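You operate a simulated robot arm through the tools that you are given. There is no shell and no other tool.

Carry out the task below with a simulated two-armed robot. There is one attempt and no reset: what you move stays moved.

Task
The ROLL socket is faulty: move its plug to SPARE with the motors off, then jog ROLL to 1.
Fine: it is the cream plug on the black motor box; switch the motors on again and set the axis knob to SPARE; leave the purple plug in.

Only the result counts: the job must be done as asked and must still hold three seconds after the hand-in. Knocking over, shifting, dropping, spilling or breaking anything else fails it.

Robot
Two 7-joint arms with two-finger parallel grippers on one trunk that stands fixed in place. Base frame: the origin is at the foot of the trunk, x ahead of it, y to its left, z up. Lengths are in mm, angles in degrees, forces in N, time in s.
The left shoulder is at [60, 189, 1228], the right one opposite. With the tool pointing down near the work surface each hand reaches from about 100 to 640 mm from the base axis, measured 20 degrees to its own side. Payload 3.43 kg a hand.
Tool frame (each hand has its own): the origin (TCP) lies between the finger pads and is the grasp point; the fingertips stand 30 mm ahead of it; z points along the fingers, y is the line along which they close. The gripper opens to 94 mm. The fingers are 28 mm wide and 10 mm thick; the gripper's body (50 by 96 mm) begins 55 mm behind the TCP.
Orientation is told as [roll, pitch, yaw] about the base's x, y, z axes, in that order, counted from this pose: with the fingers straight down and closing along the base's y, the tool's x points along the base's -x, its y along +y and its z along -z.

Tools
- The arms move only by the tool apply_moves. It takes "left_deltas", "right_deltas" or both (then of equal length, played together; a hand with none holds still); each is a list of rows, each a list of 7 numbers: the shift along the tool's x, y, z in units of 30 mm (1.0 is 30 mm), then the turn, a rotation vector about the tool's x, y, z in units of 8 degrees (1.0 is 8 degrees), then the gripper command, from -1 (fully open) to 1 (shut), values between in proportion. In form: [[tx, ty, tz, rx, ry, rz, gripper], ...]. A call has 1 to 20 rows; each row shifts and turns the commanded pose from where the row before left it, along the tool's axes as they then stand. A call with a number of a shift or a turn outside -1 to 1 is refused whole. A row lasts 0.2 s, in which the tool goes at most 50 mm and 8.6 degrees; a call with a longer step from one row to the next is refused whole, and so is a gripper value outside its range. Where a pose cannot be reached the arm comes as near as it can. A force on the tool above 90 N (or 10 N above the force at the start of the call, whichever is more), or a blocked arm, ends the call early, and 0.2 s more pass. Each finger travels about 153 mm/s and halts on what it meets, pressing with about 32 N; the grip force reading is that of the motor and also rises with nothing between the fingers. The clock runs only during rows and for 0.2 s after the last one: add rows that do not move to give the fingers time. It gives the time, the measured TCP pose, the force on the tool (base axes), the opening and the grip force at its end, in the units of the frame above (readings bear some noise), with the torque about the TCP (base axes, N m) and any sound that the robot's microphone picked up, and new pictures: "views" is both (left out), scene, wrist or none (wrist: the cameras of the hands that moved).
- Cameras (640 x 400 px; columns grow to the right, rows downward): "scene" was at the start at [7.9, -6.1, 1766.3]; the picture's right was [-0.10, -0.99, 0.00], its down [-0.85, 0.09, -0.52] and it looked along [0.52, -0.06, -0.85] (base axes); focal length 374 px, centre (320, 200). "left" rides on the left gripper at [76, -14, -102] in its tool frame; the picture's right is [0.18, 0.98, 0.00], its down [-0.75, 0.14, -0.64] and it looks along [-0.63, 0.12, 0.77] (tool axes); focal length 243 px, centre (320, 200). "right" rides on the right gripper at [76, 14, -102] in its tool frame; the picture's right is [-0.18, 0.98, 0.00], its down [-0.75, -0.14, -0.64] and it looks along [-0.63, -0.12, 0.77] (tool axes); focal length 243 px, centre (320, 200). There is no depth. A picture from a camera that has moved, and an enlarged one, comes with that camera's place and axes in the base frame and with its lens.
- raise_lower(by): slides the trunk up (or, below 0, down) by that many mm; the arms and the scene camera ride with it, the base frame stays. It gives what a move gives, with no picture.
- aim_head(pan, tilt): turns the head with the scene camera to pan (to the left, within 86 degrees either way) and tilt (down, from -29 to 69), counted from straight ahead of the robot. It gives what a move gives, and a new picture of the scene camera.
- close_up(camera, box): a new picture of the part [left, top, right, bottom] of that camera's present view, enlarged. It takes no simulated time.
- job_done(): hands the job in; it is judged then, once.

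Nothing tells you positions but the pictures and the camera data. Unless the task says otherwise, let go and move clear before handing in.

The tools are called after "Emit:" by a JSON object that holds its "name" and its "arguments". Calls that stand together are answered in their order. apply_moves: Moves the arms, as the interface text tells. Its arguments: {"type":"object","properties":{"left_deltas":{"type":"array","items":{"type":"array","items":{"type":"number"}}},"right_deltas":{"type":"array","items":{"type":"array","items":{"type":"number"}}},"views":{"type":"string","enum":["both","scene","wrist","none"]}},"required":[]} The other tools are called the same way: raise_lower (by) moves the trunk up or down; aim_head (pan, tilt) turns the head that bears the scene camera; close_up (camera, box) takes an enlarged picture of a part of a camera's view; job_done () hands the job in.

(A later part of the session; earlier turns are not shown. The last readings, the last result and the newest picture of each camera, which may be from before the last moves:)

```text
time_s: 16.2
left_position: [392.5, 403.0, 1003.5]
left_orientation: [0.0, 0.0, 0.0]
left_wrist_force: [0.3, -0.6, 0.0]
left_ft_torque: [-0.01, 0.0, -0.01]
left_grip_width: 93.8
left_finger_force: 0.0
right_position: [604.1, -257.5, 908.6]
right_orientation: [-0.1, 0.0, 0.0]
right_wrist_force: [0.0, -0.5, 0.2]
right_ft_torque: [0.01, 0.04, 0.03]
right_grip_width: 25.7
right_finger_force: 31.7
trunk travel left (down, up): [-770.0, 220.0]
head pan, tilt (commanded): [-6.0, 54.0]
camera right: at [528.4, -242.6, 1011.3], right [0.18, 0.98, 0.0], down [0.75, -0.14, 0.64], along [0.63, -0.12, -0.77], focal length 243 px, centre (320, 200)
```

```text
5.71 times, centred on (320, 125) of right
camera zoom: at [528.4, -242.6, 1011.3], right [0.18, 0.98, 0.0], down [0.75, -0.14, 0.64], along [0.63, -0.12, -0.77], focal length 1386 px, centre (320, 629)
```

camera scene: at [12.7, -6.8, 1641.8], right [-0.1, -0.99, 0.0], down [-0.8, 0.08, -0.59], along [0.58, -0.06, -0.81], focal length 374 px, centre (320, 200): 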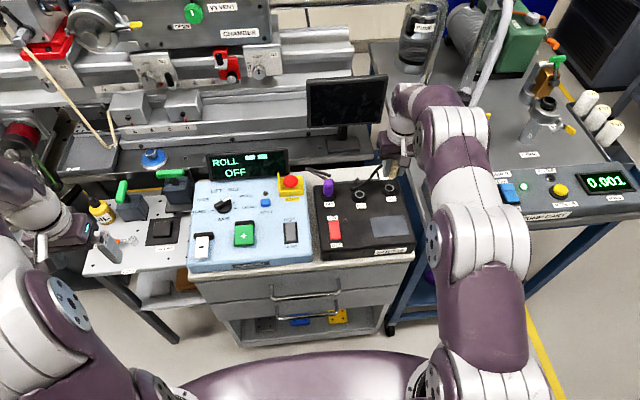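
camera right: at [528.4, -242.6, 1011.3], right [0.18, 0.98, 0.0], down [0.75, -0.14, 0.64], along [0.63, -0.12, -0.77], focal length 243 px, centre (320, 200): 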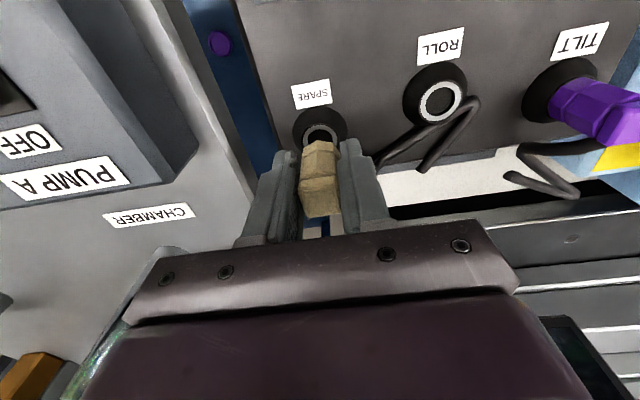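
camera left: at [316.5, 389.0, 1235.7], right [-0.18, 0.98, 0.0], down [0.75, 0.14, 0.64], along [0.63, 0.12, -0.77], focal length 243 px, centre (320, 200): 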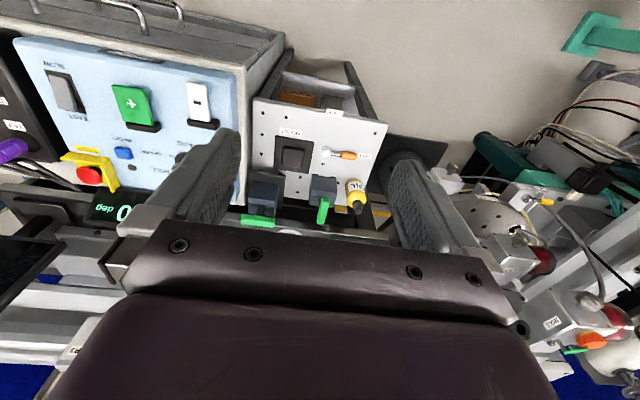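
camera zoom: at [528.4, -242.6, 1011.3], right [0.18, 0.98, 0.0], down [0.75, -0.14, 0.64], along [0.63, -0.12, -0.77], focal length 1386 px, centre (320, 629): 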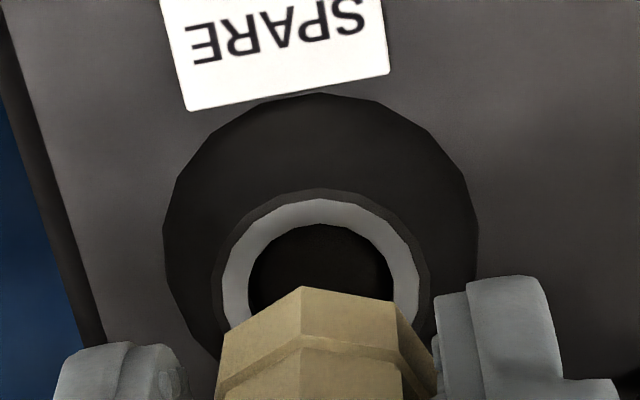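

The plug bottom is about 24 mm above the SPARE socket and centred within about 1 mm. I'll apply a sub-millimetre correction and lower it to the seated height seen before (TCP z ≈ 884).

Emit:
{"name": "apply_moves", "arguments": {"right_deltas": [[0.02, 0.017, 0.2, 0, 0, 0, 1], [0, 0, 0.2, 0, 0, 0, 1], [0, 0, 0.1, 0, 0, 0, 1], [0, 0, 0.1, 0, 0, 0, 1], [0, 0, 0, 0, 0, 0, 1]], "views": "both"}}

Emit:
{"name": "close_up", "arguments": {"camera": "right", "box": [280, 90, 360, 160]}}

Emit:
{"name": "close_up", "arguments": {"camera": "scene", "box": [382, 168, 412, 200]}}

```text
time_s: 17.4
left_position: [392.3, 402.1, 1003.5]
left_orientation: [0.0, 0.0, 0.0]
left_wrist_force: [-0.6, -0.3, -0.3]
left_ft_torque: [0.01, 0.01, 0.03]
left_grip_width: 94.1
left_finger_force: 0.0
right_position: [603.4, -256.4, 890.1]
right_orientation: [0.0, 0.1, 0.0]
right_wrist_force: [-0.4, 0.8, -0.7]
right_ft_torque: [-0.01, 0.06, -0.02]
right_grip_width: 26.0
right_finger_force: 32.4
trunk travel left (down, up): [-770.0, 220.0]
head pan, tilt (commanded): [-6.0, 54.0]
camera scene: at [12.6, -6.6, 1641.8], right [-0.1, -0.99, 0.0], down [-0.8, 0.08, -0.59], along [0.58, -0.06, -0.81], focal length 374 px, centre (320, 200)
camera right: at [527.5, -241.9, 993.1], right [0.18, 0.98, 0.0], down [0.75, -0.14, 0.64], along [0.63, -0.12, -0.77], focal length 243 px, centre (320, 200)
```

scene: 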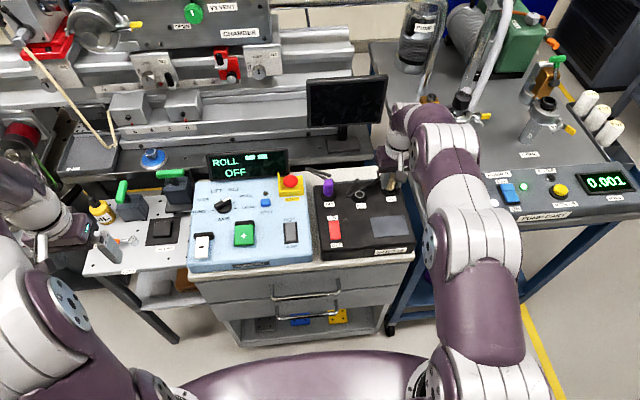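
right: 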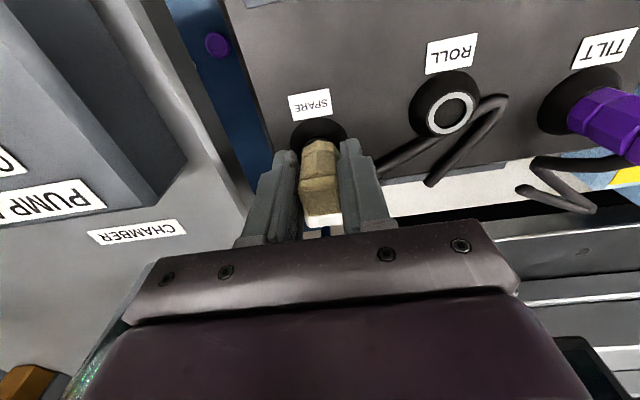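

```text
5.71 times, centred on (320, 125) of right
camera zoom: at [527.5, -241.9, 993.1], right [0.18, 0.98, 0.0], down [0.75, -0.14, 0.64], along [0.63, -0.12, -0.77], focal length 1386 px, centre (320, 629)
```

zoom: 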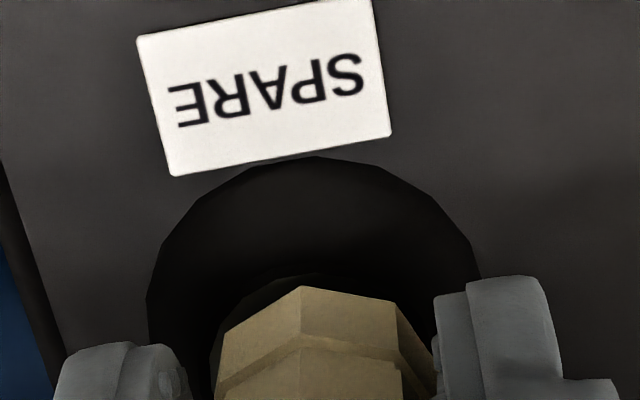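

```text
12.50 times, centred on (397, 184) of scene
camera zoom: at [12.6, -6.6, 1641.8], right [-0.1, -0.99, 0.0], down [-0.8, 0.08, -0.59], along [0.58, -0.06, -0.81], focal length 4676 px, centre (-642, 400)
```

zoom: 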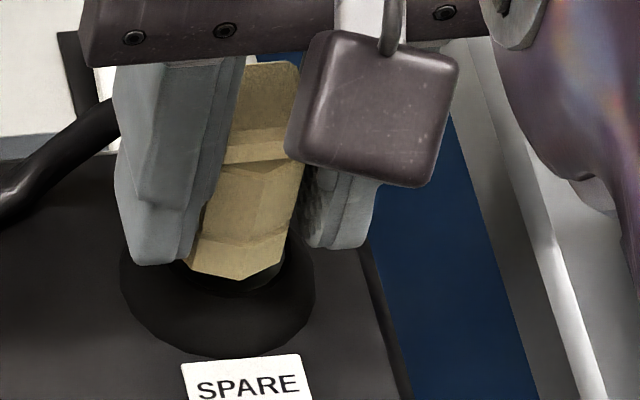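

Emit:
{"name": "apply_moves", "arguments": {"right_deltas": [[0, 0.027, 0.04, 0, 0, 0, 1], [0, 0, 0.05, 0, 0, 0, 1], [0, 0, 0.05, 0, 0, 0, 1], [0, 0, 0.05, 0, 0, 0, 1], [0, 0, 0, 0, 0, 0, 1]], "views": "both"}}

Emit:
{"name": "close_up", "arguments": {"camera": "right", "box": [220, 70, 420, 230]}}

Emit:
{"name": "close_up", "arguments": {"camera": "scene", "box": [382, 168, 412, 200]}}

Emit:
{"name": "close_up", "arguments": {"camera": "scene", "box": [190, 140, 320, 220]}}

```text
time_s: 18.6
left_position: [393.2, 402.9, 1003.6]
left_orientation: [-0.1, 0.0, 0.0]
left_wrist_force: [0.7, -0.7, 0.2]
left_ft_torque: [0.0, 0.0, -0.02]
left_grip_width: 93.7
left_finger_force: 0.1
right_position: [603.0, -256.5, 885.0]
right_orientation: [0.0, 0.0, -0.1]
right_wrist_force: [1.4, -2.4, 0.2]
right_ft_torque: [-0.08, -0.07, 0.0]
right_grip_width: 25.9
right_finger_force: 31.8
trunk travel left (down, up): [-770.0, 220.0]
head pan, tilt (commanded): [-6.0, 54.0]
camera scene: at [13.1, -7.2, 1641.8], right [-0.1, -0.99, 0.0], down [-0.8, 0.09, -0.59], along [0.58, -0.06, -0.81], focal length 374 px, centre (320, 200)
camera right: at [527.9, -241.9, 987.4], right [0.18, 0.98, 0.0], down [0.75, -0.14, 0.64], along [0.63, -0.12, -0.77], focal length 243 px, centre (320, 200)
```

scene: 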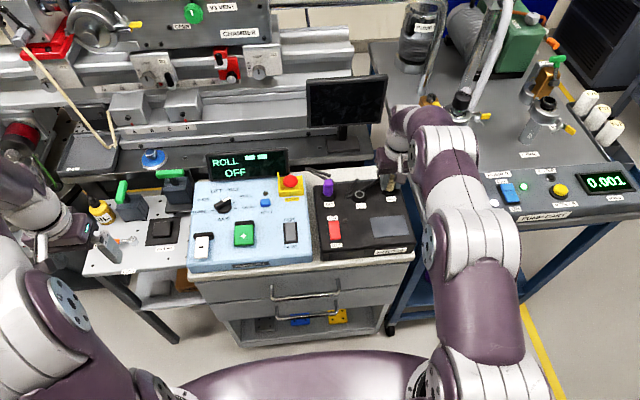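
right: 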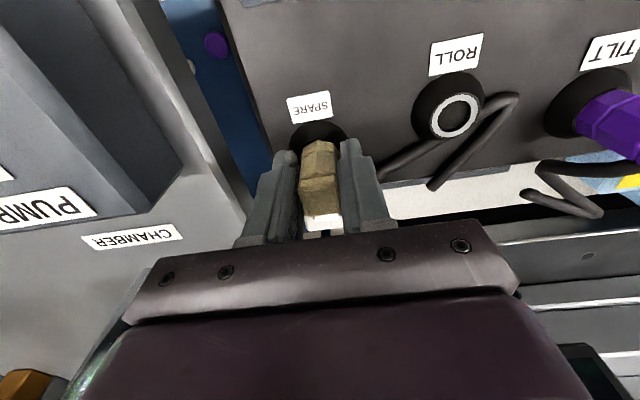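

```text
2.50 times, centred on (320, 150) of right
camera zoom: at [527.9, -241.9, 987.4], right [0.18, 0.98, 0.0], down [0.75, -0.14, 0.64], along [0.63, -0.12, -0.77], focal length 606 px, centre (320, 325)
```

zoom: 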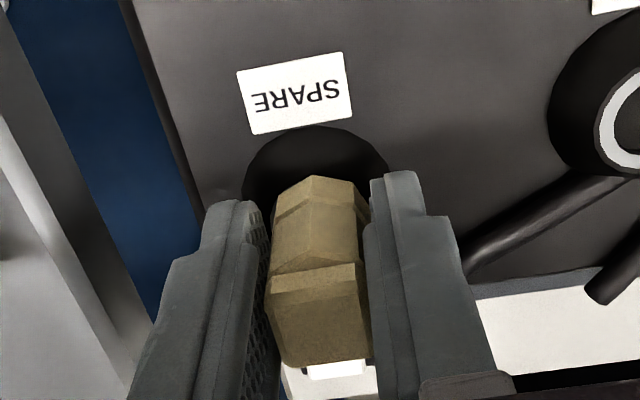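

```text
12.50 times, centred on (397, 184) of scene
camera zoom: at [13.1, -7.2, 1641.8], right [-0.1, -0.99, 0.0], down [-0.8, 0.09, -0.59], along [0.58, -0.06, -0.81], focal length 4676 px, centre (-642, 400)
```

zoom: 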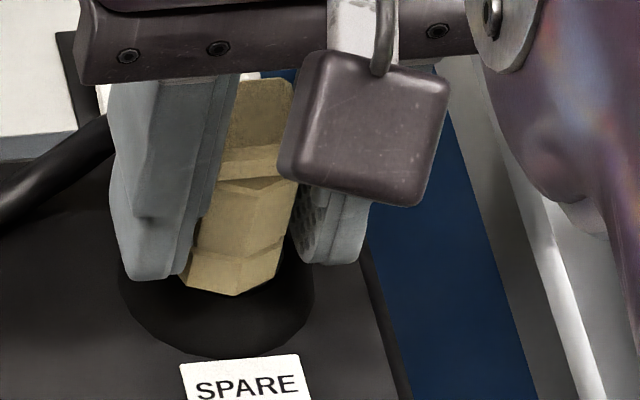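

```text
4.92 times, centred on (255, 180) of scene
camera zoom: at [13.1, -7.2, 1641.8], right [-0.1, -0.99, 0.0], down [-0.8, 0.09, -0.59], along [0.58, -0.06, -0.81], focal length 1842 px, centre (640, 298)
```

zoom: 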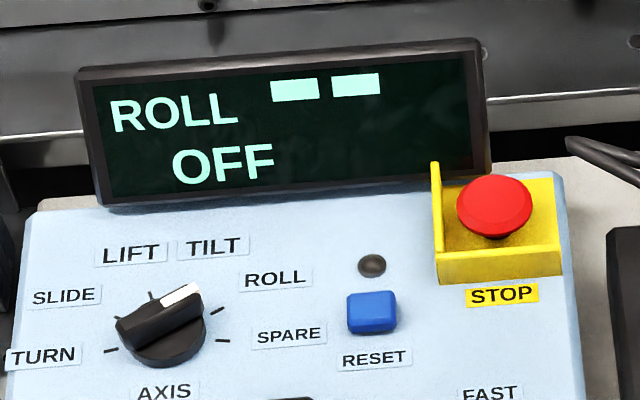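

The view now matches the original seated look, with slight side forces from the socket. I'll push a bit further down to seat it fully.

Emit:
{"name": "apply_moves", "arguments": {"right_deltas": [[0, 0, 0.05, 0, 0, 0, 1], [0, 0, 0.05, 0, 0, 0, 1], [0, 0, 0, 0, 0, 0, 1]], "views": "wrist"}}

Emit:
{"name": "close_up", "arguments": {"camera": "right", "box": [220, 70, 420, 230]}}

Emit:
{"name": "close_up", "arguments": {"camera": "scene", "box": [382, 168, 412, 200]}}

```text
time_s: 19.4
left_position: [391.1, 404.2, 1003.4]
left_orientation: [0.0, 0.0, 0.1]
left_wrist_force: [0.4, -1.6, 0.4]
left_ft_torque: [0.0, 0.03, 0.02]
left_grip_width: 94.2
left_finger_force: 0.0
right_position: [603.4, -256.4, 884.8]
right_orientation: [0.0, -0.2, -0.1]
right_wrist_force: [4.6, -4.0, 12.4]
right_ft_torque: [-0.13, -0.17, -0.03]
right_grip_width: 25.8
right_finger_force: 32.1
trunk travel left (down, up): [-770.0, 220.0]
head pan, tilt (commanded): [-6.0, 54.0]
camera right: at [527.2, -241.8, 986.7], right [0.18, 0.98, 0.0], down [0.75, -0.14, 0.65], along [0.63, -0.12, -0.76], focal length 243 px, centre (320, 200)
```

right: 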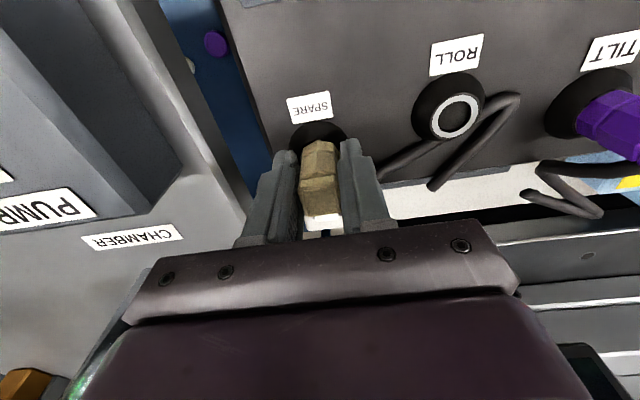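

```text
2.50 times, centred on (320, 150) of right
camera zoom: at [527.2, -241.8, 986.7], right [0.18, 0.98, 0.0], down [0.75, -0.14, 0.65], along [0.63, -0.12, -0.76], focal length 606 px, centre (320, 325)
```

zoom: 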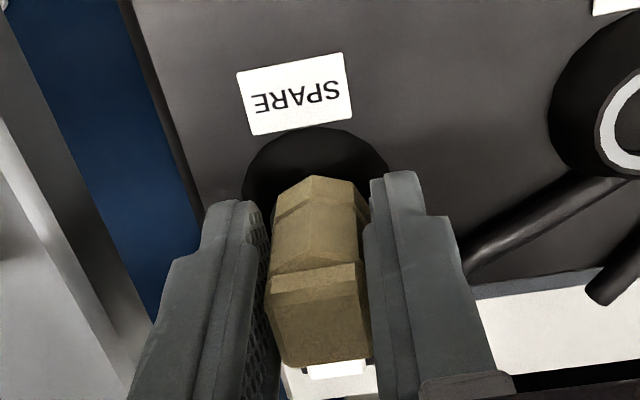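

```text
12.50 times, centred on (397, 184) of scene
camera zoom: at [11.5, -6.4, 1642.0], right [-0.1, -0.99, 0.0], down [-0.8, 0.08, -0.59], along [0.58, -0.06, -0.81], focal length 4676 px, centre (-642, 400)
```

zoom: 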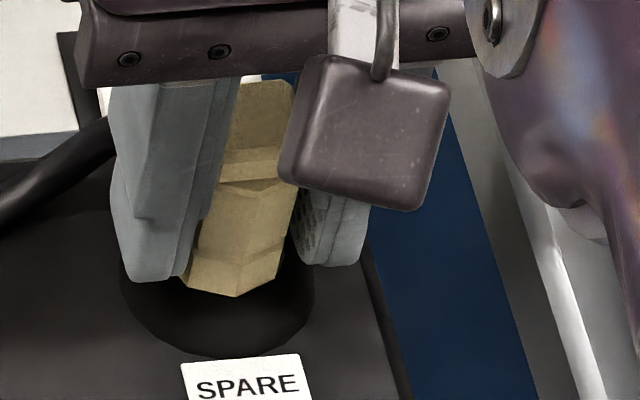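

Emit:
{"name": "apply_moves", "arguments": {"right_deltas": [[0, 0, 0.05, 0, 0, 0, 1], [0, 0, 0.05, 0, 0, 0, 1], [0, 0, 0, 0, 0, 0, 1]], "views": "none"}}

```text
time_s: 20.2
left_position: [390.3, 404.2, 1004.6]
left_orientation: [-0.1, -0.1, 0.0]
left_wrist_force: [0.2, -0.1, -0.5]
left_ft_torque: [0.03, 0.0, 0.01]
left_grip_width: 94.0
left_finger_force: 0.1
right_position: [603.1, -256.6, 882.4]
right_orientation: [-0.1, -0.3, 0.0]
right_wrist_force: [6.0, -6.1, 25.5]
right_ft_torque: [-0.27, -0.29, -0.05]
right_grip_width: 25.9
right_finger_force: 31.9
trunk travel left (down, up): [-770.0, 220.0]
head pan, tilt (commanded): [-6.0, 54.0]
```

The plug bottoms out at the seated height with 25 N of reaction. I'll relax the push, release, and lift clear to check.

Emit:
{"name": "apply_moves", "arguments": {"right_deltas": [[0, 0, -0.12, 0, 0, 0, 1], [0, 0, 0, 0, 0, 0, 0.2], [0, 0, 0, 0, 0, 0, -0.27], [0, 0, 0, 0, 0, 0, -0.27]], "views": "wrist"}}

Emit:
{"name": "close_up", "arguments": {"camera": "right", "box": [220, 70, 420, 230]}}

```text
time_s: 21.2
left_position: [393.0, 404.0, 1003.5]
left_orientation: [0.0, 0.0, 0.0]
left_wrist_force: [-0.2, -0.3, 0.6]
left_ft_torque: [0.02, -0.05, -0.04]
left_grip_width: 94.0
left_finger_force: 0.0
right_position: [602.8, -256.3, 882.4]
right_orientation: [0.0, 0.0, 0.0]
right_wrist_force: [0.0, -0.8, 0.4]
right_ft_torque: [-0.02, 0.02, -0.03]
right_grip_width: 59.6
right_finger_force: 0.0
trunk travel left (down, up): [-770.0, 220.0]
head pan, tilt (commanded): [-6.0, 54.0]
camera right: at [527.3, -241.1, 985.5], right [0.18, 0.98, 0.0], down [0.75, -0.14, 0.64], along [0.63, -0.12, -0.77], focal length 243 px, centre (320, 200)
```

right: 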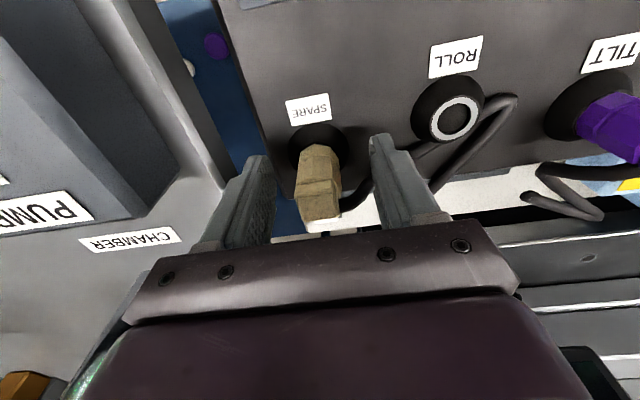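

```text
2.50 times, centred on (320, 150) of right
camera zoom: at [527.3, -241.1, 985.5], right [0.18, 0.98, 0.0], down [0.75, -0.14, 0.64], along [0.63, -0.12, -0.77], focal length 606 px, centre (320, 325)
```

zoom: 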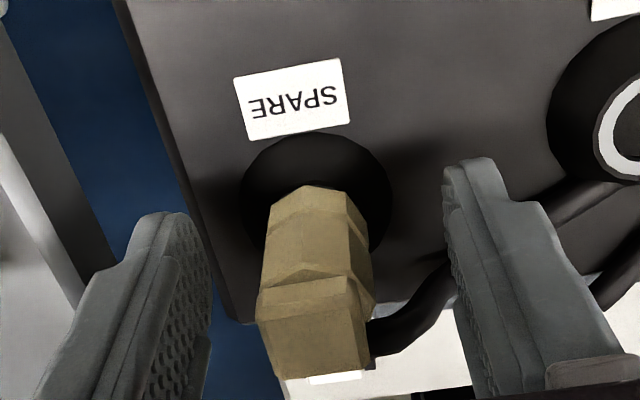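

Emit:
{"name": "apply_moves", "arguments": {"right_deltas": [[0, 0, -0.5, 0, 0, 0, -0.27], [0, 0, -1, 0, 0, 0, -0.27], [0, 0, -1, 0, 0, 0, -0.27], [0.9, 0.5, -0.2, 0, 0, 0, 0.5], [0.9, 0.5, 0, 0, 0, 0, 1], [0.9, 0.5, 0, 0, 0, 0, 1], [0, 0, 0, 0, 0, 0, 1]], "views": "both"}}

Emit:
{"name": "close_up", "arguments": {"camera": "scene", "box": [310, 140, 420, 250]}}

Emit:
{"name": "close_up", "arguments": {"camera": "right", "box": [200, 70, 420, 230]}}

```text
time_s: 22.8
left_position: [393.3, 403.9, 1004.0]
left_orientation: [-0.1, 0.0, 0.1]
left_wrist_force: [0.5, -0.1, -0.4]
left_ft_torque: [0.01, 0.04, 0.0]
left_grip_width: 93.9
left_finger_force: 0.0
right_position: [522.5, -212.6, 963.9]
right_orientation: [0.0, 0.0, -0.1]
right_wrist_force: [-0.5, 0.5, 0.3]
right_ft_torque: [0.0, -0.01, 0.0]
right_grip_width: 0.0
right_finger_force: 31.4
trunk travel left (down, up): [-770.0, 220.0]
head pan, tilt (commanded): [-6.0, 54.0]
camera scene: at [12.9, -6.8, 1641.8], right [-0.1, -0.99, 0.0], down [-0.8, 0.08, -0.59], along [0.58, -0.06, -0.81], focal length 374 px, centre (320, 200)
camera right: at [447.6, -197.7, 1066.7], right [0.18, 0.98, 0.0], down [0.75, -0.14, 0.64], along [0.63, -0.12, -0.77], focal length 243 px, centre (320, 200)
```

scene: 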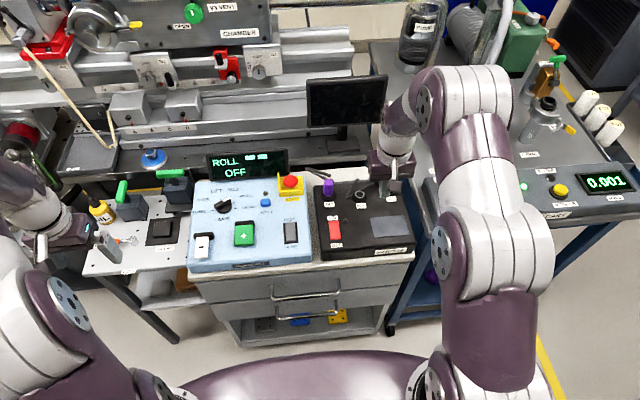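
right: 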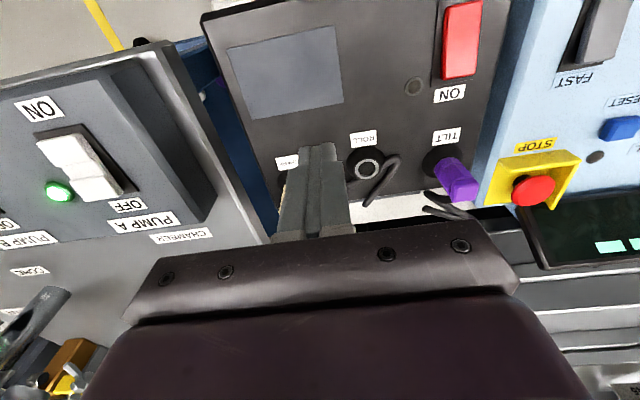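

```text
3.64 times, centred on (365, 195) of scene
camera zoom: at [12.9, -6.8, 1641.8], right [-0.1, -0.99, 0.0], down [-0.8, 0.08, -0.59], along [0.58, -0.06, -0.81], focal length 1360 px, centre (156, 218)
```

zoom: 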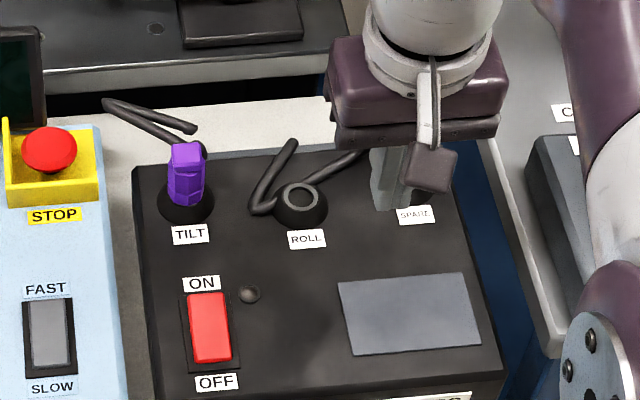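

```text
2.50 times, centred on (310, 150) of right
camera zoom: at [447.6, -197.7, 1066.7], right [0.18, 0.98, 0.0], down [0.75, -0.14, 0.64], along [0.63, -0.12, -0.77], focal length 606 px, centre (345, 325)
```

zoom: 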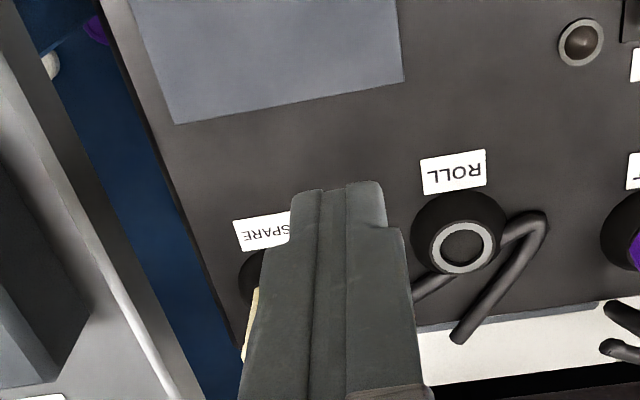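

The cream plug is out of ROLL and standing in SPARE. Next I'll press the far (ON) end of the rocker with the shut fingers.

Emit:
{"name": "apply_moves", "arguments": {"right_deltas": [[0.02, 0.99, 0, 0, 0, 0, 1], [0.02, 0.99, 0, 0, 0, 0, 1], [0.02, 0.99, 0, 0, 0, 0, 1], [0.02, 0.99, 0, 0, 0, 0, 1], [0, 0, 0.9, 0, 0, 0, 1], [0, 0, 0.9, 0, 0, 0, 1], [0, 0, 0, 0, 0, 0, 1]], "views": "both"}}

Emit:
{"name": "close_up", "arguments": {"camera": "right", "box": [250, 70, 410, 200]}}

Emit:
{"name": "close_up", "arguments": {"camera": "scene", "box": [310, 150, 420, 260]}}

```text
time_s: 24.4
left_position: [393.3, 403.5, 1003.6]
left_orientation: [0.0, -0.1, 0.0]
left_wrist_force: [0.9, 0.4, -1.2]
left_ft_torque: [0.02, 0.0, 0.05]
left_grip_width: 94.2
left_finger_force: 0.0
right_position: [519.1, -92.3, 910.1]
right_orientation: [-0.1, 0.0, 0.0]
right_wrist_force: [0.0, -0.8, 0.3]
right_ft_torque: [0.02, 0.02, 0.01]
right_grip_width: 0.0
right_finger_force: 32.0
trunk travel left (down, up): [-770.0, 220.0]
head pan, tilt (commanded): [-6.0, 54.0]
camera scene: at [12.0, -6.3, 1641.8], right [-0.1, -0.99, 0.0], down [-0.8, 0.08, -0.59], along [0.58, -0.06, -0.81], focal length 374 px, centre (320, 200)
camera right: at [443.5, -76.5, 1012.6], right [0.18, 0.98, 0.0], down [0.75, -0.14, 0.64], along [0.63, -0.12, -0.77], focal length 243 px, centre (320, 200)
```

scene: 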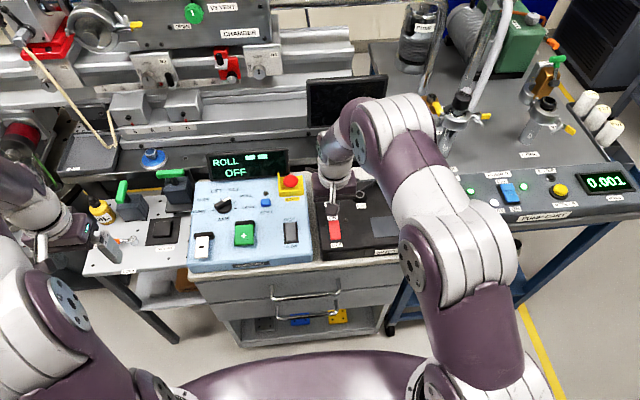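
right: 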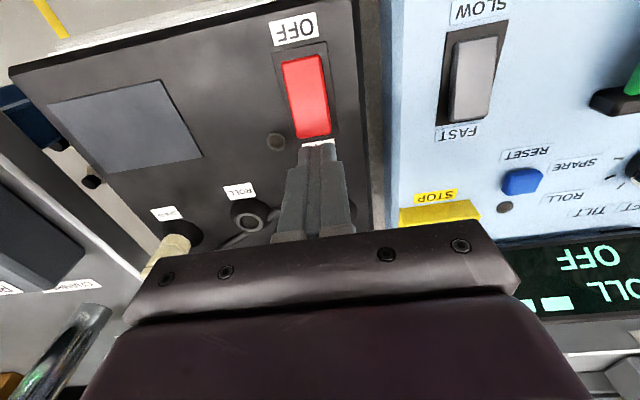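

```text
3.08 times, centred on (330, 135) of right
camera zoom: at [443.5, -76.5, 1012.6], right [0.18, 0.98, 0.0], down [0.75, -0.14, 0.64], along [0.63, -0.12, -0.77], focal length 746 px, centre (289, 400)
```

zoom: 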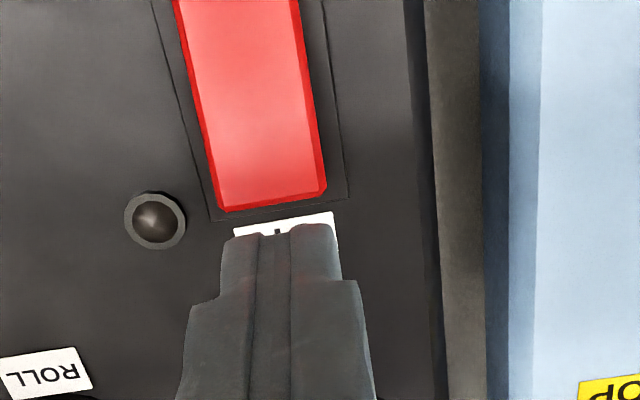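

```text
3.64 times, centred on (365, 205) of scene
camera zoom: at [12.0, -6.3, 1641.8], right [-0.1, -0.99, 0.0], down [-0.8, 0.08, -0.59], along [0.58, -0.06, -0.81], focal length 1360 px, centre (156, 182)
```

zoom: 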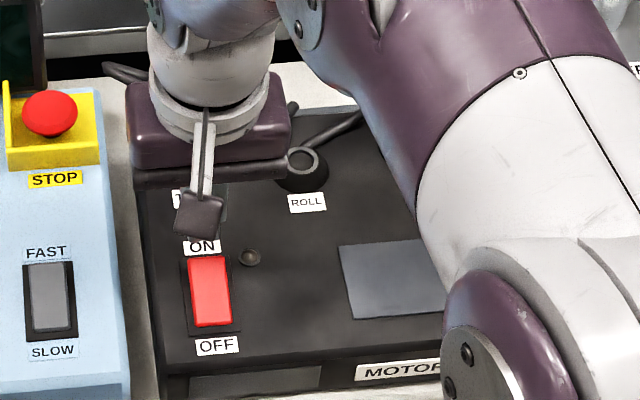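

Emit:
{"name": "apply_moves", "arguments": {"right_deltas": [[0, 0, 0.5, 0, 0, 0, 1], [0, 0, 0.1, 0, 0, 0, 1], [0, 0, 0.1, 0, 0, 0, 1], [0, 0, 0.1, 0, 0, 0, 1], [0, 0, 0.1, 0, 0, 0, 1], [0, 0, 0.1, 0, 0, 0, 1], [0, 0, 0.1, 0, 0, 0, 1], [0, 0, 0.1, 0, 0, 0, 1]], "views": "both"}}

Emit:
{"name": "close_up", "arguments": {"camera": "scene", "box": [190, 140, 350, 260]}}

```text
time_s: 26.2
left_position: [391.7, 404.8, 1002.9]
left_orientation: [0.0, 0.1, 0.1]
left_wrist_force: [-0.6, 0.3, 0.0]
left_ft_torque: [0.01, 0.03, 0.01]
left_grip_width: 94.2
left_finger_force: 0.0
right_position: [519.4, -92.1, 873.5]
right_orientation: [-0.1, 0.1, 0.0]
right_wrist_force: [0.1, -0.3, 0.2]
right_ft_torque: [-0.02, -0.02, 0.0]
right_grip_width: 0.1
right_finger_force: 31.7
trunk travel left (down, up): [-770.0, 220.0]
head pan, tilt (commanded): [-6.0, 54.0]
camera scene: at [12.6, -6.5, 1641.8], right [-0.1, -0.99, 0.0], down [-0.8, 0.08, -0.59], along [0.58, -0.06, -0.81], focal length 374 px, centre (320, 200)
camera right: at [444.2, -76.7, 976.0], right [0.18, 0.98, 0.0], down [0.75, -0.14, 0.64], along [0.63, -0.12, -0.77], focal length 243 px, centre (320, 200)
```

scene: 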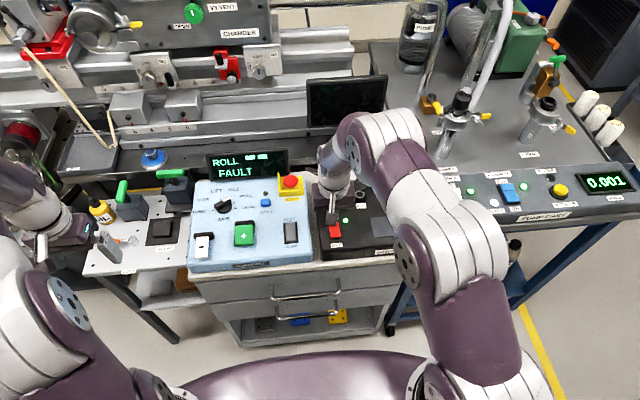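
right: 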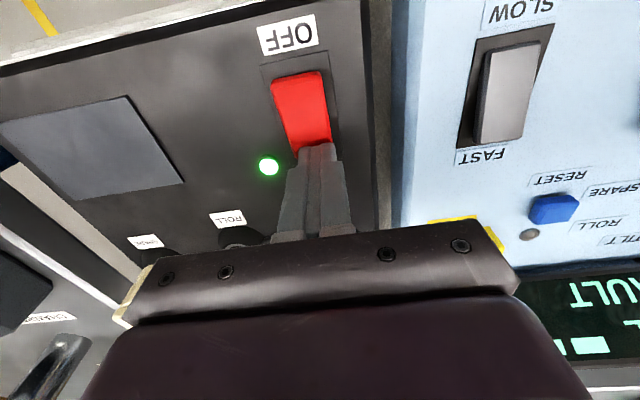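

```text
3.33 times, centred on (270, 200) of scene
camera zoom: at [12.6, -6.5, 1641.8], right [-0.1, -0.99, 0.0], down [-0.8, 0.08, -0.59], along [0.58, -0.06, -0.81], focal length 1247 px, centre (487, 200)
```

zoom: 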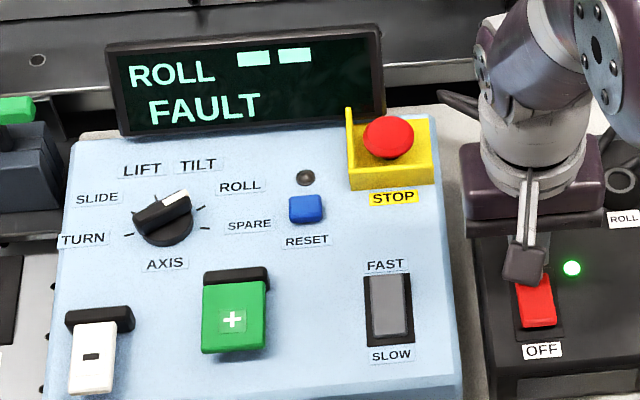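

Motors are on again (green light); display shows "ROLL -- FAULT" since the knob is still at ROLL. I'll retract the right hand and bring the left hand over the axis knob near (596, 185).

Emit:
{"name": "apply_moves", "arguments": {"left_deltas": [[0, 0, 0, 0, 0, 0, -1], [0, 0, 0, 0, 0, 0, -1], [-0.733, -0.808, 0.16, 0, 0, 0, -0.5], [-0.733, -0.808, 0.16, 0, 0, 0, -0.27], [-0.733, -0.808, 0.16, 0, 0, 0, -0.27], [-0.733, -0.808, 0.16, 0, 0, 0, -0.27], [-0.733, -0.808, 0.16, 0, 0, 0, -0.27], [-0.733, -0.808, 0.16, 0, 0, 0, -0.27], [-0.733, -0.808, 0.16, 0, 0, 0, -0.27], [-0.733, -0.808, 0.16, 0, 0, 0, -0.27], [-0.733, -0.808, 0.16, 0, 0, 0, -0.27], [0, 0, 0, 0, 0, 0, -0.27]], "right_deltas": [[0, 0, -1, 0, 0, 0, 1], [0, 0, -1, 0, 0, 0, 1], [0, 0, -1, 0, 0, 0, 1], [0.9, -0.5, -0.3, 0, 0, 0, 1], [0.9, -0.5, -0.3, 0, 0, 0, 1], [0.9, -0.5, -0.3, 0, 0, 0, 1], [0.9, -0.5, -0.3, 0, 0, 0, 1], [0.5, -0.5, -0.3, 0, 0, 0, 1], [0, 0, 0, 0, 0, 0, 1], [0, 0, 0, 0, 0, 0, 1], [0, 0, 0, 0, 0, 0, 1], [0, 0, 0, 0, 0, 0, 1]], "views": "both"}}

Emit:
{"name": "close_up", "arguments": {"camera": "left", "box": [220, 50, 420, 230]}}

Emit:
{"name": "close_up", "arguments": {"camera": "scene", "box": [300, 150, 420, 260]}}

```text
time_s: 28.8
left_position: [590.2, 185.7, 960.1]
left_orientation: [0.0, 0.0, 0.0]
left_wrist_force: [-0.1, -0.5, -0.9]
left_ft_torque: [0.0, -0.02, -0.01]
left_grip_width: 59.9
left_finger_force: 0.2
right_position: [396.8, -166.2, 1008.2]
right_orientation: [0.0, 0.0, 0.0]
right_wrist_force: [-0.4, 0.0, -0.2]
right_ft_torque: [0.0, -0.03, -0.03]
right_grip_width: 0.0
right_finger_force: 32.0
trunk travel left (down, up): [-770.0, 220.0]
head pan, tilt (commanded): [-6.0, 54.0]
camera scene: at [11.9, -6.0, 1641.8], right [-0.1, -0.99, 0.0], down [-0.8, 0.08, -0.59], along [0.58, -0.06, -0.81], focal length 374 px, centre (320, 200)
camera right: at [321.8, -151.7, 1112.1], right [0.18, 0.98, 0.0], down [0.75, -0.14, 0.64], along [0.63, -0.12, -0.77], focal length 243 px, centre (320, 200)
camera left: at [513.7, 170.6, 1062.9], right [-0.18, 0.98, 0.0], down [0.75, 0.14, 0.64], along [0.63, 0.12, -0.77], focal length 243 px, centre (320, 200)
```

scene: 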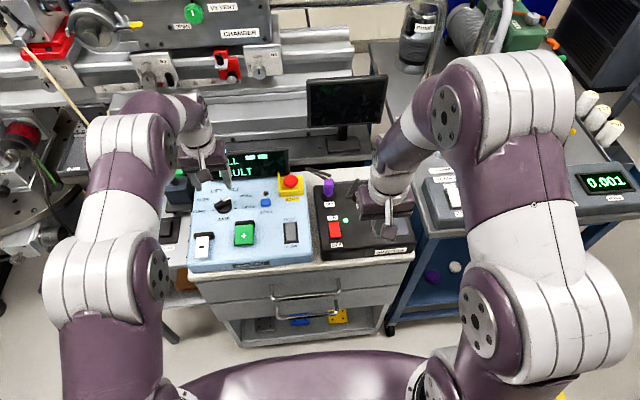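
right: 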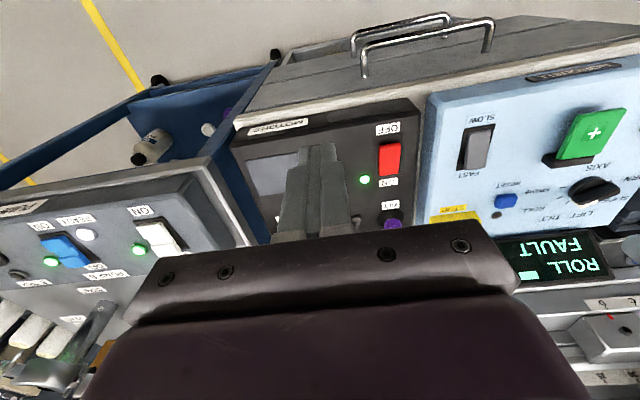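
left: 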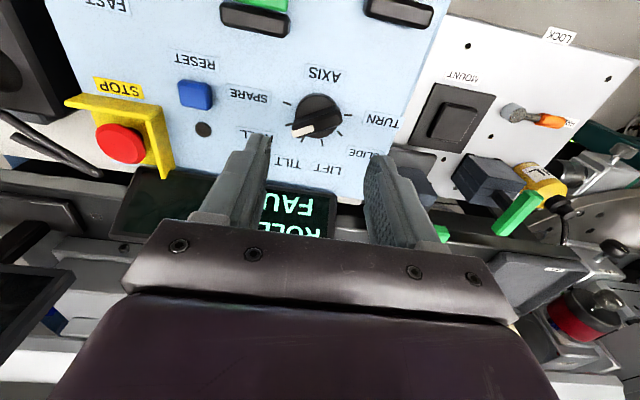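

```text
2.22 times, centred on (320, 140) of left
camera zoom: at [513.7, 170.6, 1062.9], right [-0.18, 0.98, 0.0], down [0.75, 0.14, 0.64], along [0.63, 0.12, -0.77], focal length 539 px, centre (320, 333)
```

zoom: 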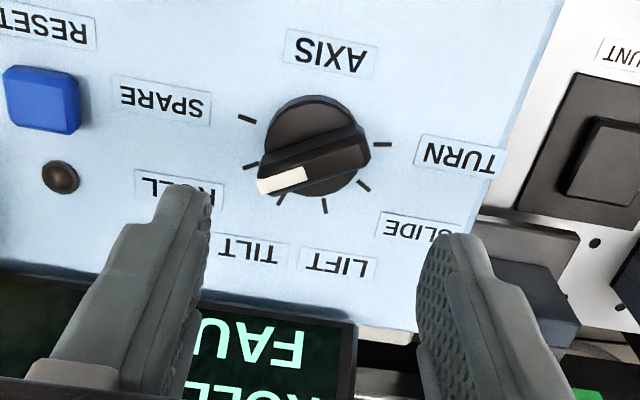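

```text
3.64 times, centred on (360, 205) of scene
camera zoom: at [11.9, -6.0, 1641.8], right [-0.1, -0.99, 0.0], down [-0.8, 0.08, -0.59], along [0.58, -0.06, -0.81], focal length 1360 px, centre (174, 182)
```

zoom: 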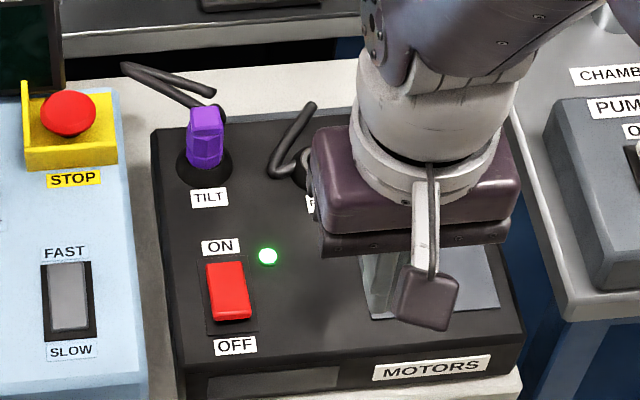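

The knob centre computes to about (597.5, 183), label spacing 40°; pointer is at ROLL (60° right of forward) and SPARE is at 100°. I'll rotate the left hand 60° clockwise so the fingers close across the knob bar, and check alignment.

Emit:
{"name": "apply_moves", "arguments": {"left_deltas": [[-0.243, -0.09, 0, 0, 0, 0, 0], [0, 0, 0, 0, 0, 1, 0.15], [0, 0, 0, 0, 0, 1, 0.15], [0, 0, 0, 0, 0, 1, 0.15], [0, 0, 0, 0, 0, 1, 0.15], [0, 0, 0, 0, 0, 1, 0.15], [0, 0, 0, 0, 0, 1, 0.15], [0, 0, 0, 0, 0, 1, 0.15], [0, 0, 0, 0, 0, 0.5, 0.15], [0, 0, 0, 0, 0, 0, 0.15]], "views": "both"}}

Emit:
{"name": "close_up", "arguments": {"camera": "left", "box": [220, 60, 420, 220]}}

Emit:
{"name": "close_up", "arguments": {"camera": "scene", "box": [180, 140, 300, 250]}}

```text
time_s: 31.0
left_position: [598.3, 182.5, 961.2]
left_orientation: [0.1, 0.1, -60.1]
left_wrist_force: [0.6, 0.1, -0.1]
left_ft_torque: [-0.01, 0.0, 0.0]
left_grip_width: 40.2
left_finger_force: 0.0
right_position: [398.6, -168.0, 1009.6]
right_orientation: [0.0, 0.0, 0.0]
right_wrist_force: [0.1, -0.4, -0.6]
right_ft_torque: [0.01, 0.01, 0.02]
right_grip_width: 0.1
right_finger_force: 31.4
trunk travel left (down, up): [-770.0, 220.0]
head pan, tilt (commanded): [-6.0, 54.0]
camera scene: at [12.5, -6.7, 1641.8], right [-0.1, -0.99, 0.0], down [-0.8, 0.08, -0.59], along [0.58, -0.06, -0.81], focal length 374 px, centre (320, 200)
camera left: at [547.8, 240.6, 1063.0], right [0.76, 0.65, 0.0], down [0.5, -0.58, 0.64], along [0.42, -0.49, -0.77], focal length 243 px, centre (320, 200)
```

scene: 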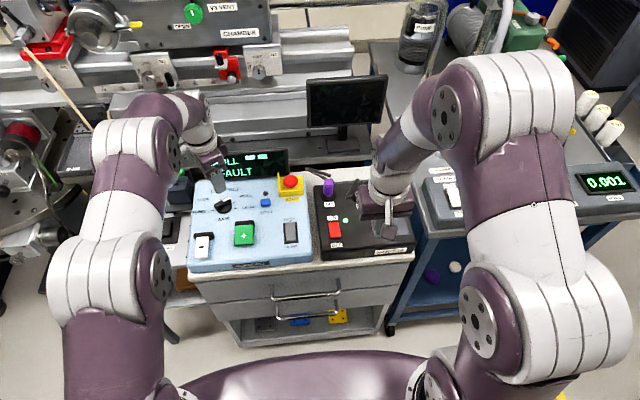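
left: 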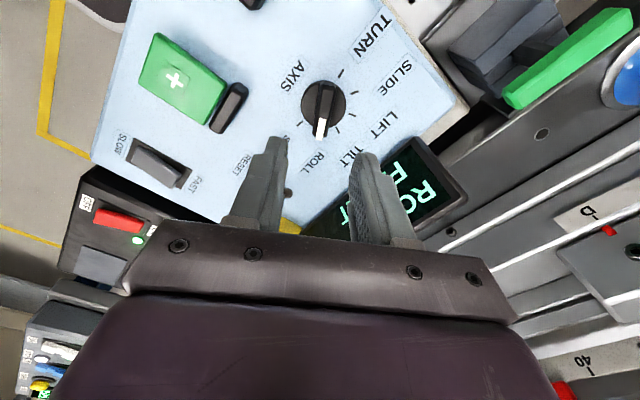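

```text
2.50 times, centred on (320, 140) of left
camera zoom: at [547.8, 240.6, 1063.0], right [0.76, 0.65, 0.0], down [0.5, -0.58, 0.64], along [0.42, -0.49, -0.77], focal length 606 px, centre (320, 350)
```

zoom: 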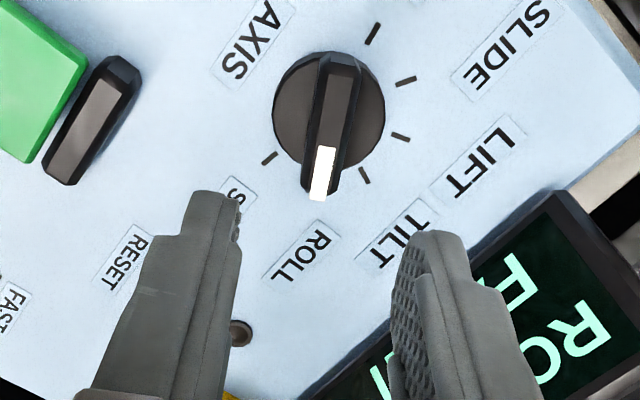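

```text
3.64 times, centred on (240, 195) of scene
camera zoom: at [12.5, -6.7, 1641.8], right [-0.1, -0.99, 0.0], down [-0.8, 0.08, -0.59], along [0.58, -0.06, -0.81], focal length 1360 px, centre (611, 218)
```

zoom: 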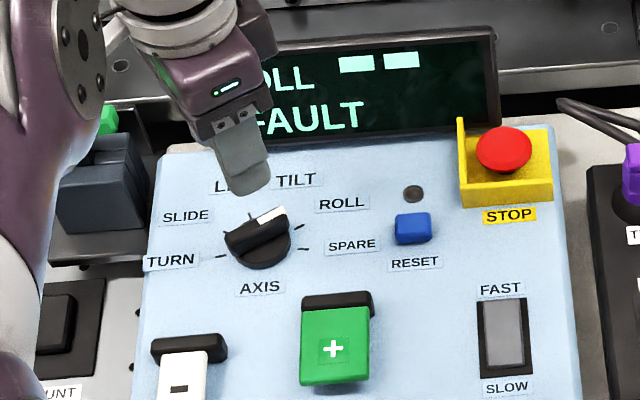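

The bar lines up with the closing direction; the knob centre is about 2–3 mm off the TCP. I'll correct that and lower with fingers straddling the bar.

Emit:
{"name": "apply_moves", "arguments": {"left_deltas": [[0.095, 0.07, 0.5, 0, 0, 0, 0.15], [0, 0, 0.8, 0, 0, 0, 0.15], [0, 0, 0.7, 0, 0, 0, 0.15], [0, 0, 0.5, 0, 0, 0, 0.15], [0, 0, 0, 0, 0, 0, 0.15]], "views": "wrist"}}

Emit:
{"name": "close_up", "arguments": {"camera": "left", "box": [220, 80, 420, 240]}}

Emit:
{"name": "close_up", "arguments": {"camera": "scene", "box": [180, 150, 280, 240]}}

```text
time_s: 32.2
left_position: [597.2, 186.7, 886.2]
left_orientation: [-0.1, 0.0, -59.9]
left_wrist_force: [-0.7, 0.4, 0.1]
left_ft_torque: [-0.03, 0.01, -0.01]
left_grip_width: 39.8
left_finger_force: 0.1
right_position: [396.8, -166.4, 1009.1]
right_orientation: [0.0, 0.0, 0.0]
right_wrist_force: [-0.4, -0.4, 0.2]
right_ft_torque: [0.03, 0.0, 0.03]
right_grip_width: 0.0
right_finger_force: 32.4
trunk travel left (down, up): [-770.0, 220.0]
head pan, tilt (commanded): [-6.0, 54.0]
camera left: at [547.2, 244.9, 988.5], right [0.76, 0.65, 0.0], down [0.5, -0.58, 0.64], along [0.42, -0.49, -0.77], focal length 243 px, centre (320, 200)
```

left: 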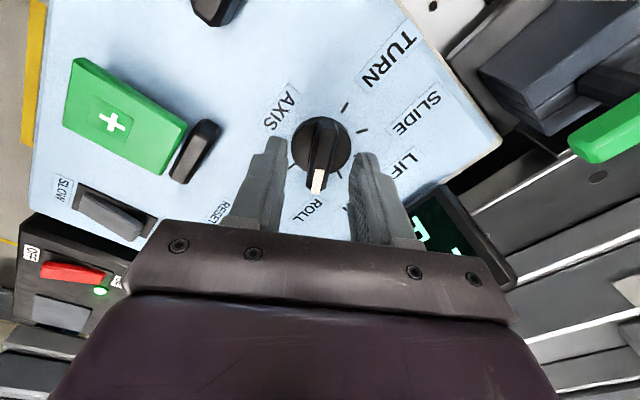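

```text
2.50 times, centred on (320, 160) of left
camera zoom: at [547.2, 244.9, 988.5], right [0.76, 0.65, 0.0], down [0.5, -0.58, 0.64], along [0.42, -0.49, -0.77], focal length 606 px, centre (320, 300)
```

zoom: 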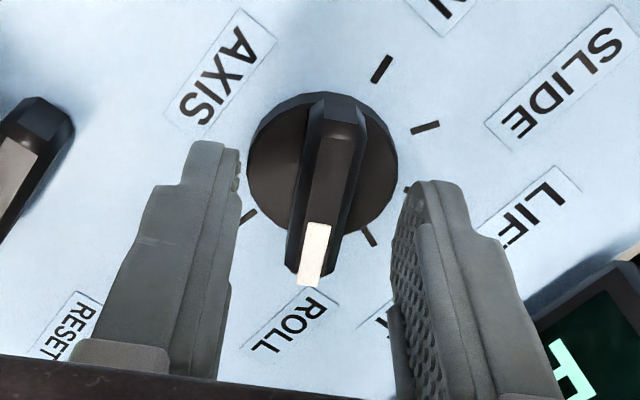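

```text
4.44 times, centred on (230, 195) of scene
camera zoom: at [12.3, -6.8, 1641.8], right [-0.1, -0.99, 0.0], down [-0.8, 0.08, -0.59], along [0.58, -0.06, -0.81], focal length 1663 px, centre (720, 222)
```

zoom: 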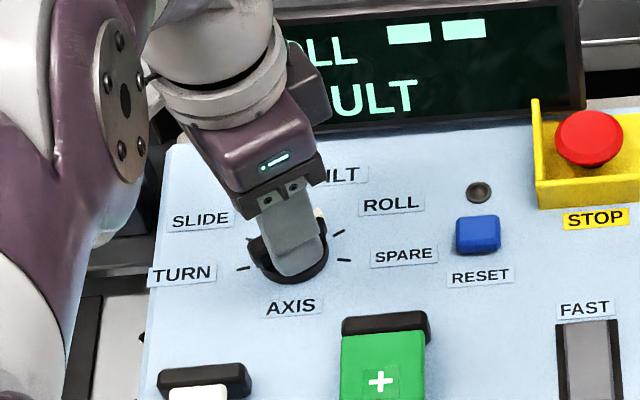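

Emit:
{"name": "apply_moves", "arguments": {"left_deltas": [[0.1, 0, 0.06, 0, 0, 0, 0.15], [0, 0, 0, 0, 0, 0, 0.6], [0, 0, 0, 0, 0, 0, 1], [0, 0, 0, 0, 0, 0, 1]], "views": "wrist"}}

Emit:
{"name": "close_up", "arguments": {"camera": "left", "box": [220, 80, 420, 240]}}

```text
time_s: 33.2
left_position: [596.4, 190.6, 884.6]
left_orientation: [0.1, 0.0, -60.0]
left_wrist_force: [5.4, 2.8, 0.4]
left_ft_torque: [0.0, -0.27, 0.05]
left_grip_width: 13.7
left_finger_force: 45.3
right_position: [398.8, -167.1, 1009.7]
right_orientation: [0.0, 0.0, -0.1]
right_wrist_force: [-0.6, -0.3, -0.3]
right_ft_torque: [0.03, -0.01, 0.03]
right_grip_width: 0.0
right_finger_force: 32.2
trunk travel left (down, up): [-770.0, 220.0]
head pan, tilt (commanded): [-6.0, 54.0]
camera left: at [546.7, 248.0, 986.7], right [0.76, 0.65, 0.0], down [0.5, -0.58, 0.64], along [0.42, -0.49, -0.77], focal length 243 px, centre (320, 200)
```

left: 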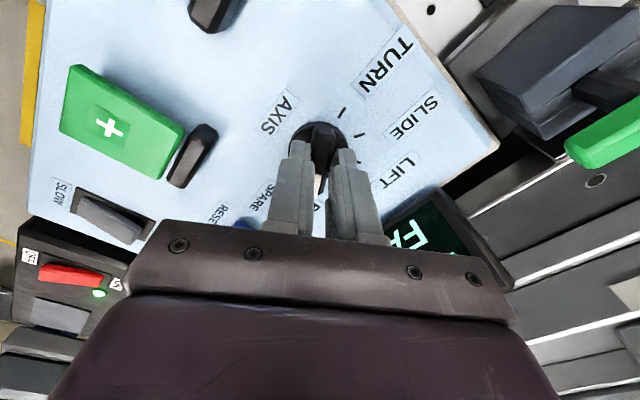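

```text
2.50 times, centred on (320, 160) of left
camera zoom: at [546.7, 248.0, 986.7], right [0.76, 0.65, 0.0], down [0.5, -0.58, 0.64], along [0.42, -0.49, -0.77], focal length 606 px, centre (320, 300)
```

zoom: 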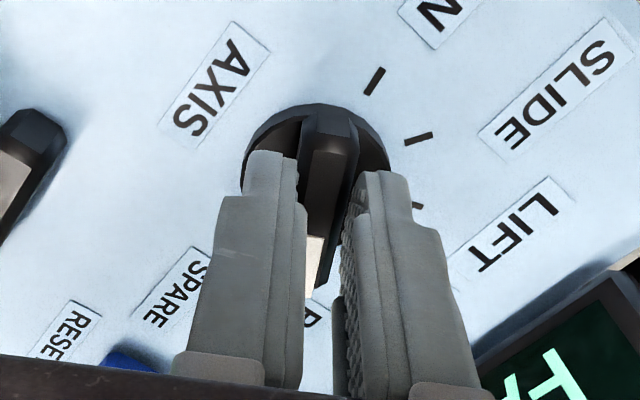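

The knob bar is gripped (13.7 mm) with small side force. I'll turn it clockwise in steps, watching forces.

Emit:
{"name": "apply_moves", "arguments": {"left_deltas": [[0, 0.02, 0, 0, 0, 0.8, 1], [0, 0, 0, 0, 0, 0.8, 1], [0, 0, 0, 0, 0, 0, 1]], "views": "none"}}

```text
time_s: 34.0
left_position: [598.4, 191.2, 885.2]
left_orientation: [0.1, 0.0, -72.9]
left_wrist_force: [10.7, 7.3, 7.6]
left_ft_torque: [0.7, -0.17, 0.09]
left_grip_width: 13.7
left_finger_force: 44.8
right_position: [398.7, -167.0, 1009.7]
right_orientation: [0.0, 0.1, 0.1]
right_wrist_force: [-0.3, 0.2, -0.8]
right_ft_torque: [-0.01, -0.02, 0.04]
right_grip_width: 0.2
right_finger_force: 32.1
trunk travel left (down, up): [-770.0, 220.0]
head pan, tilt (commanded): [-6.0, 54.0]
```

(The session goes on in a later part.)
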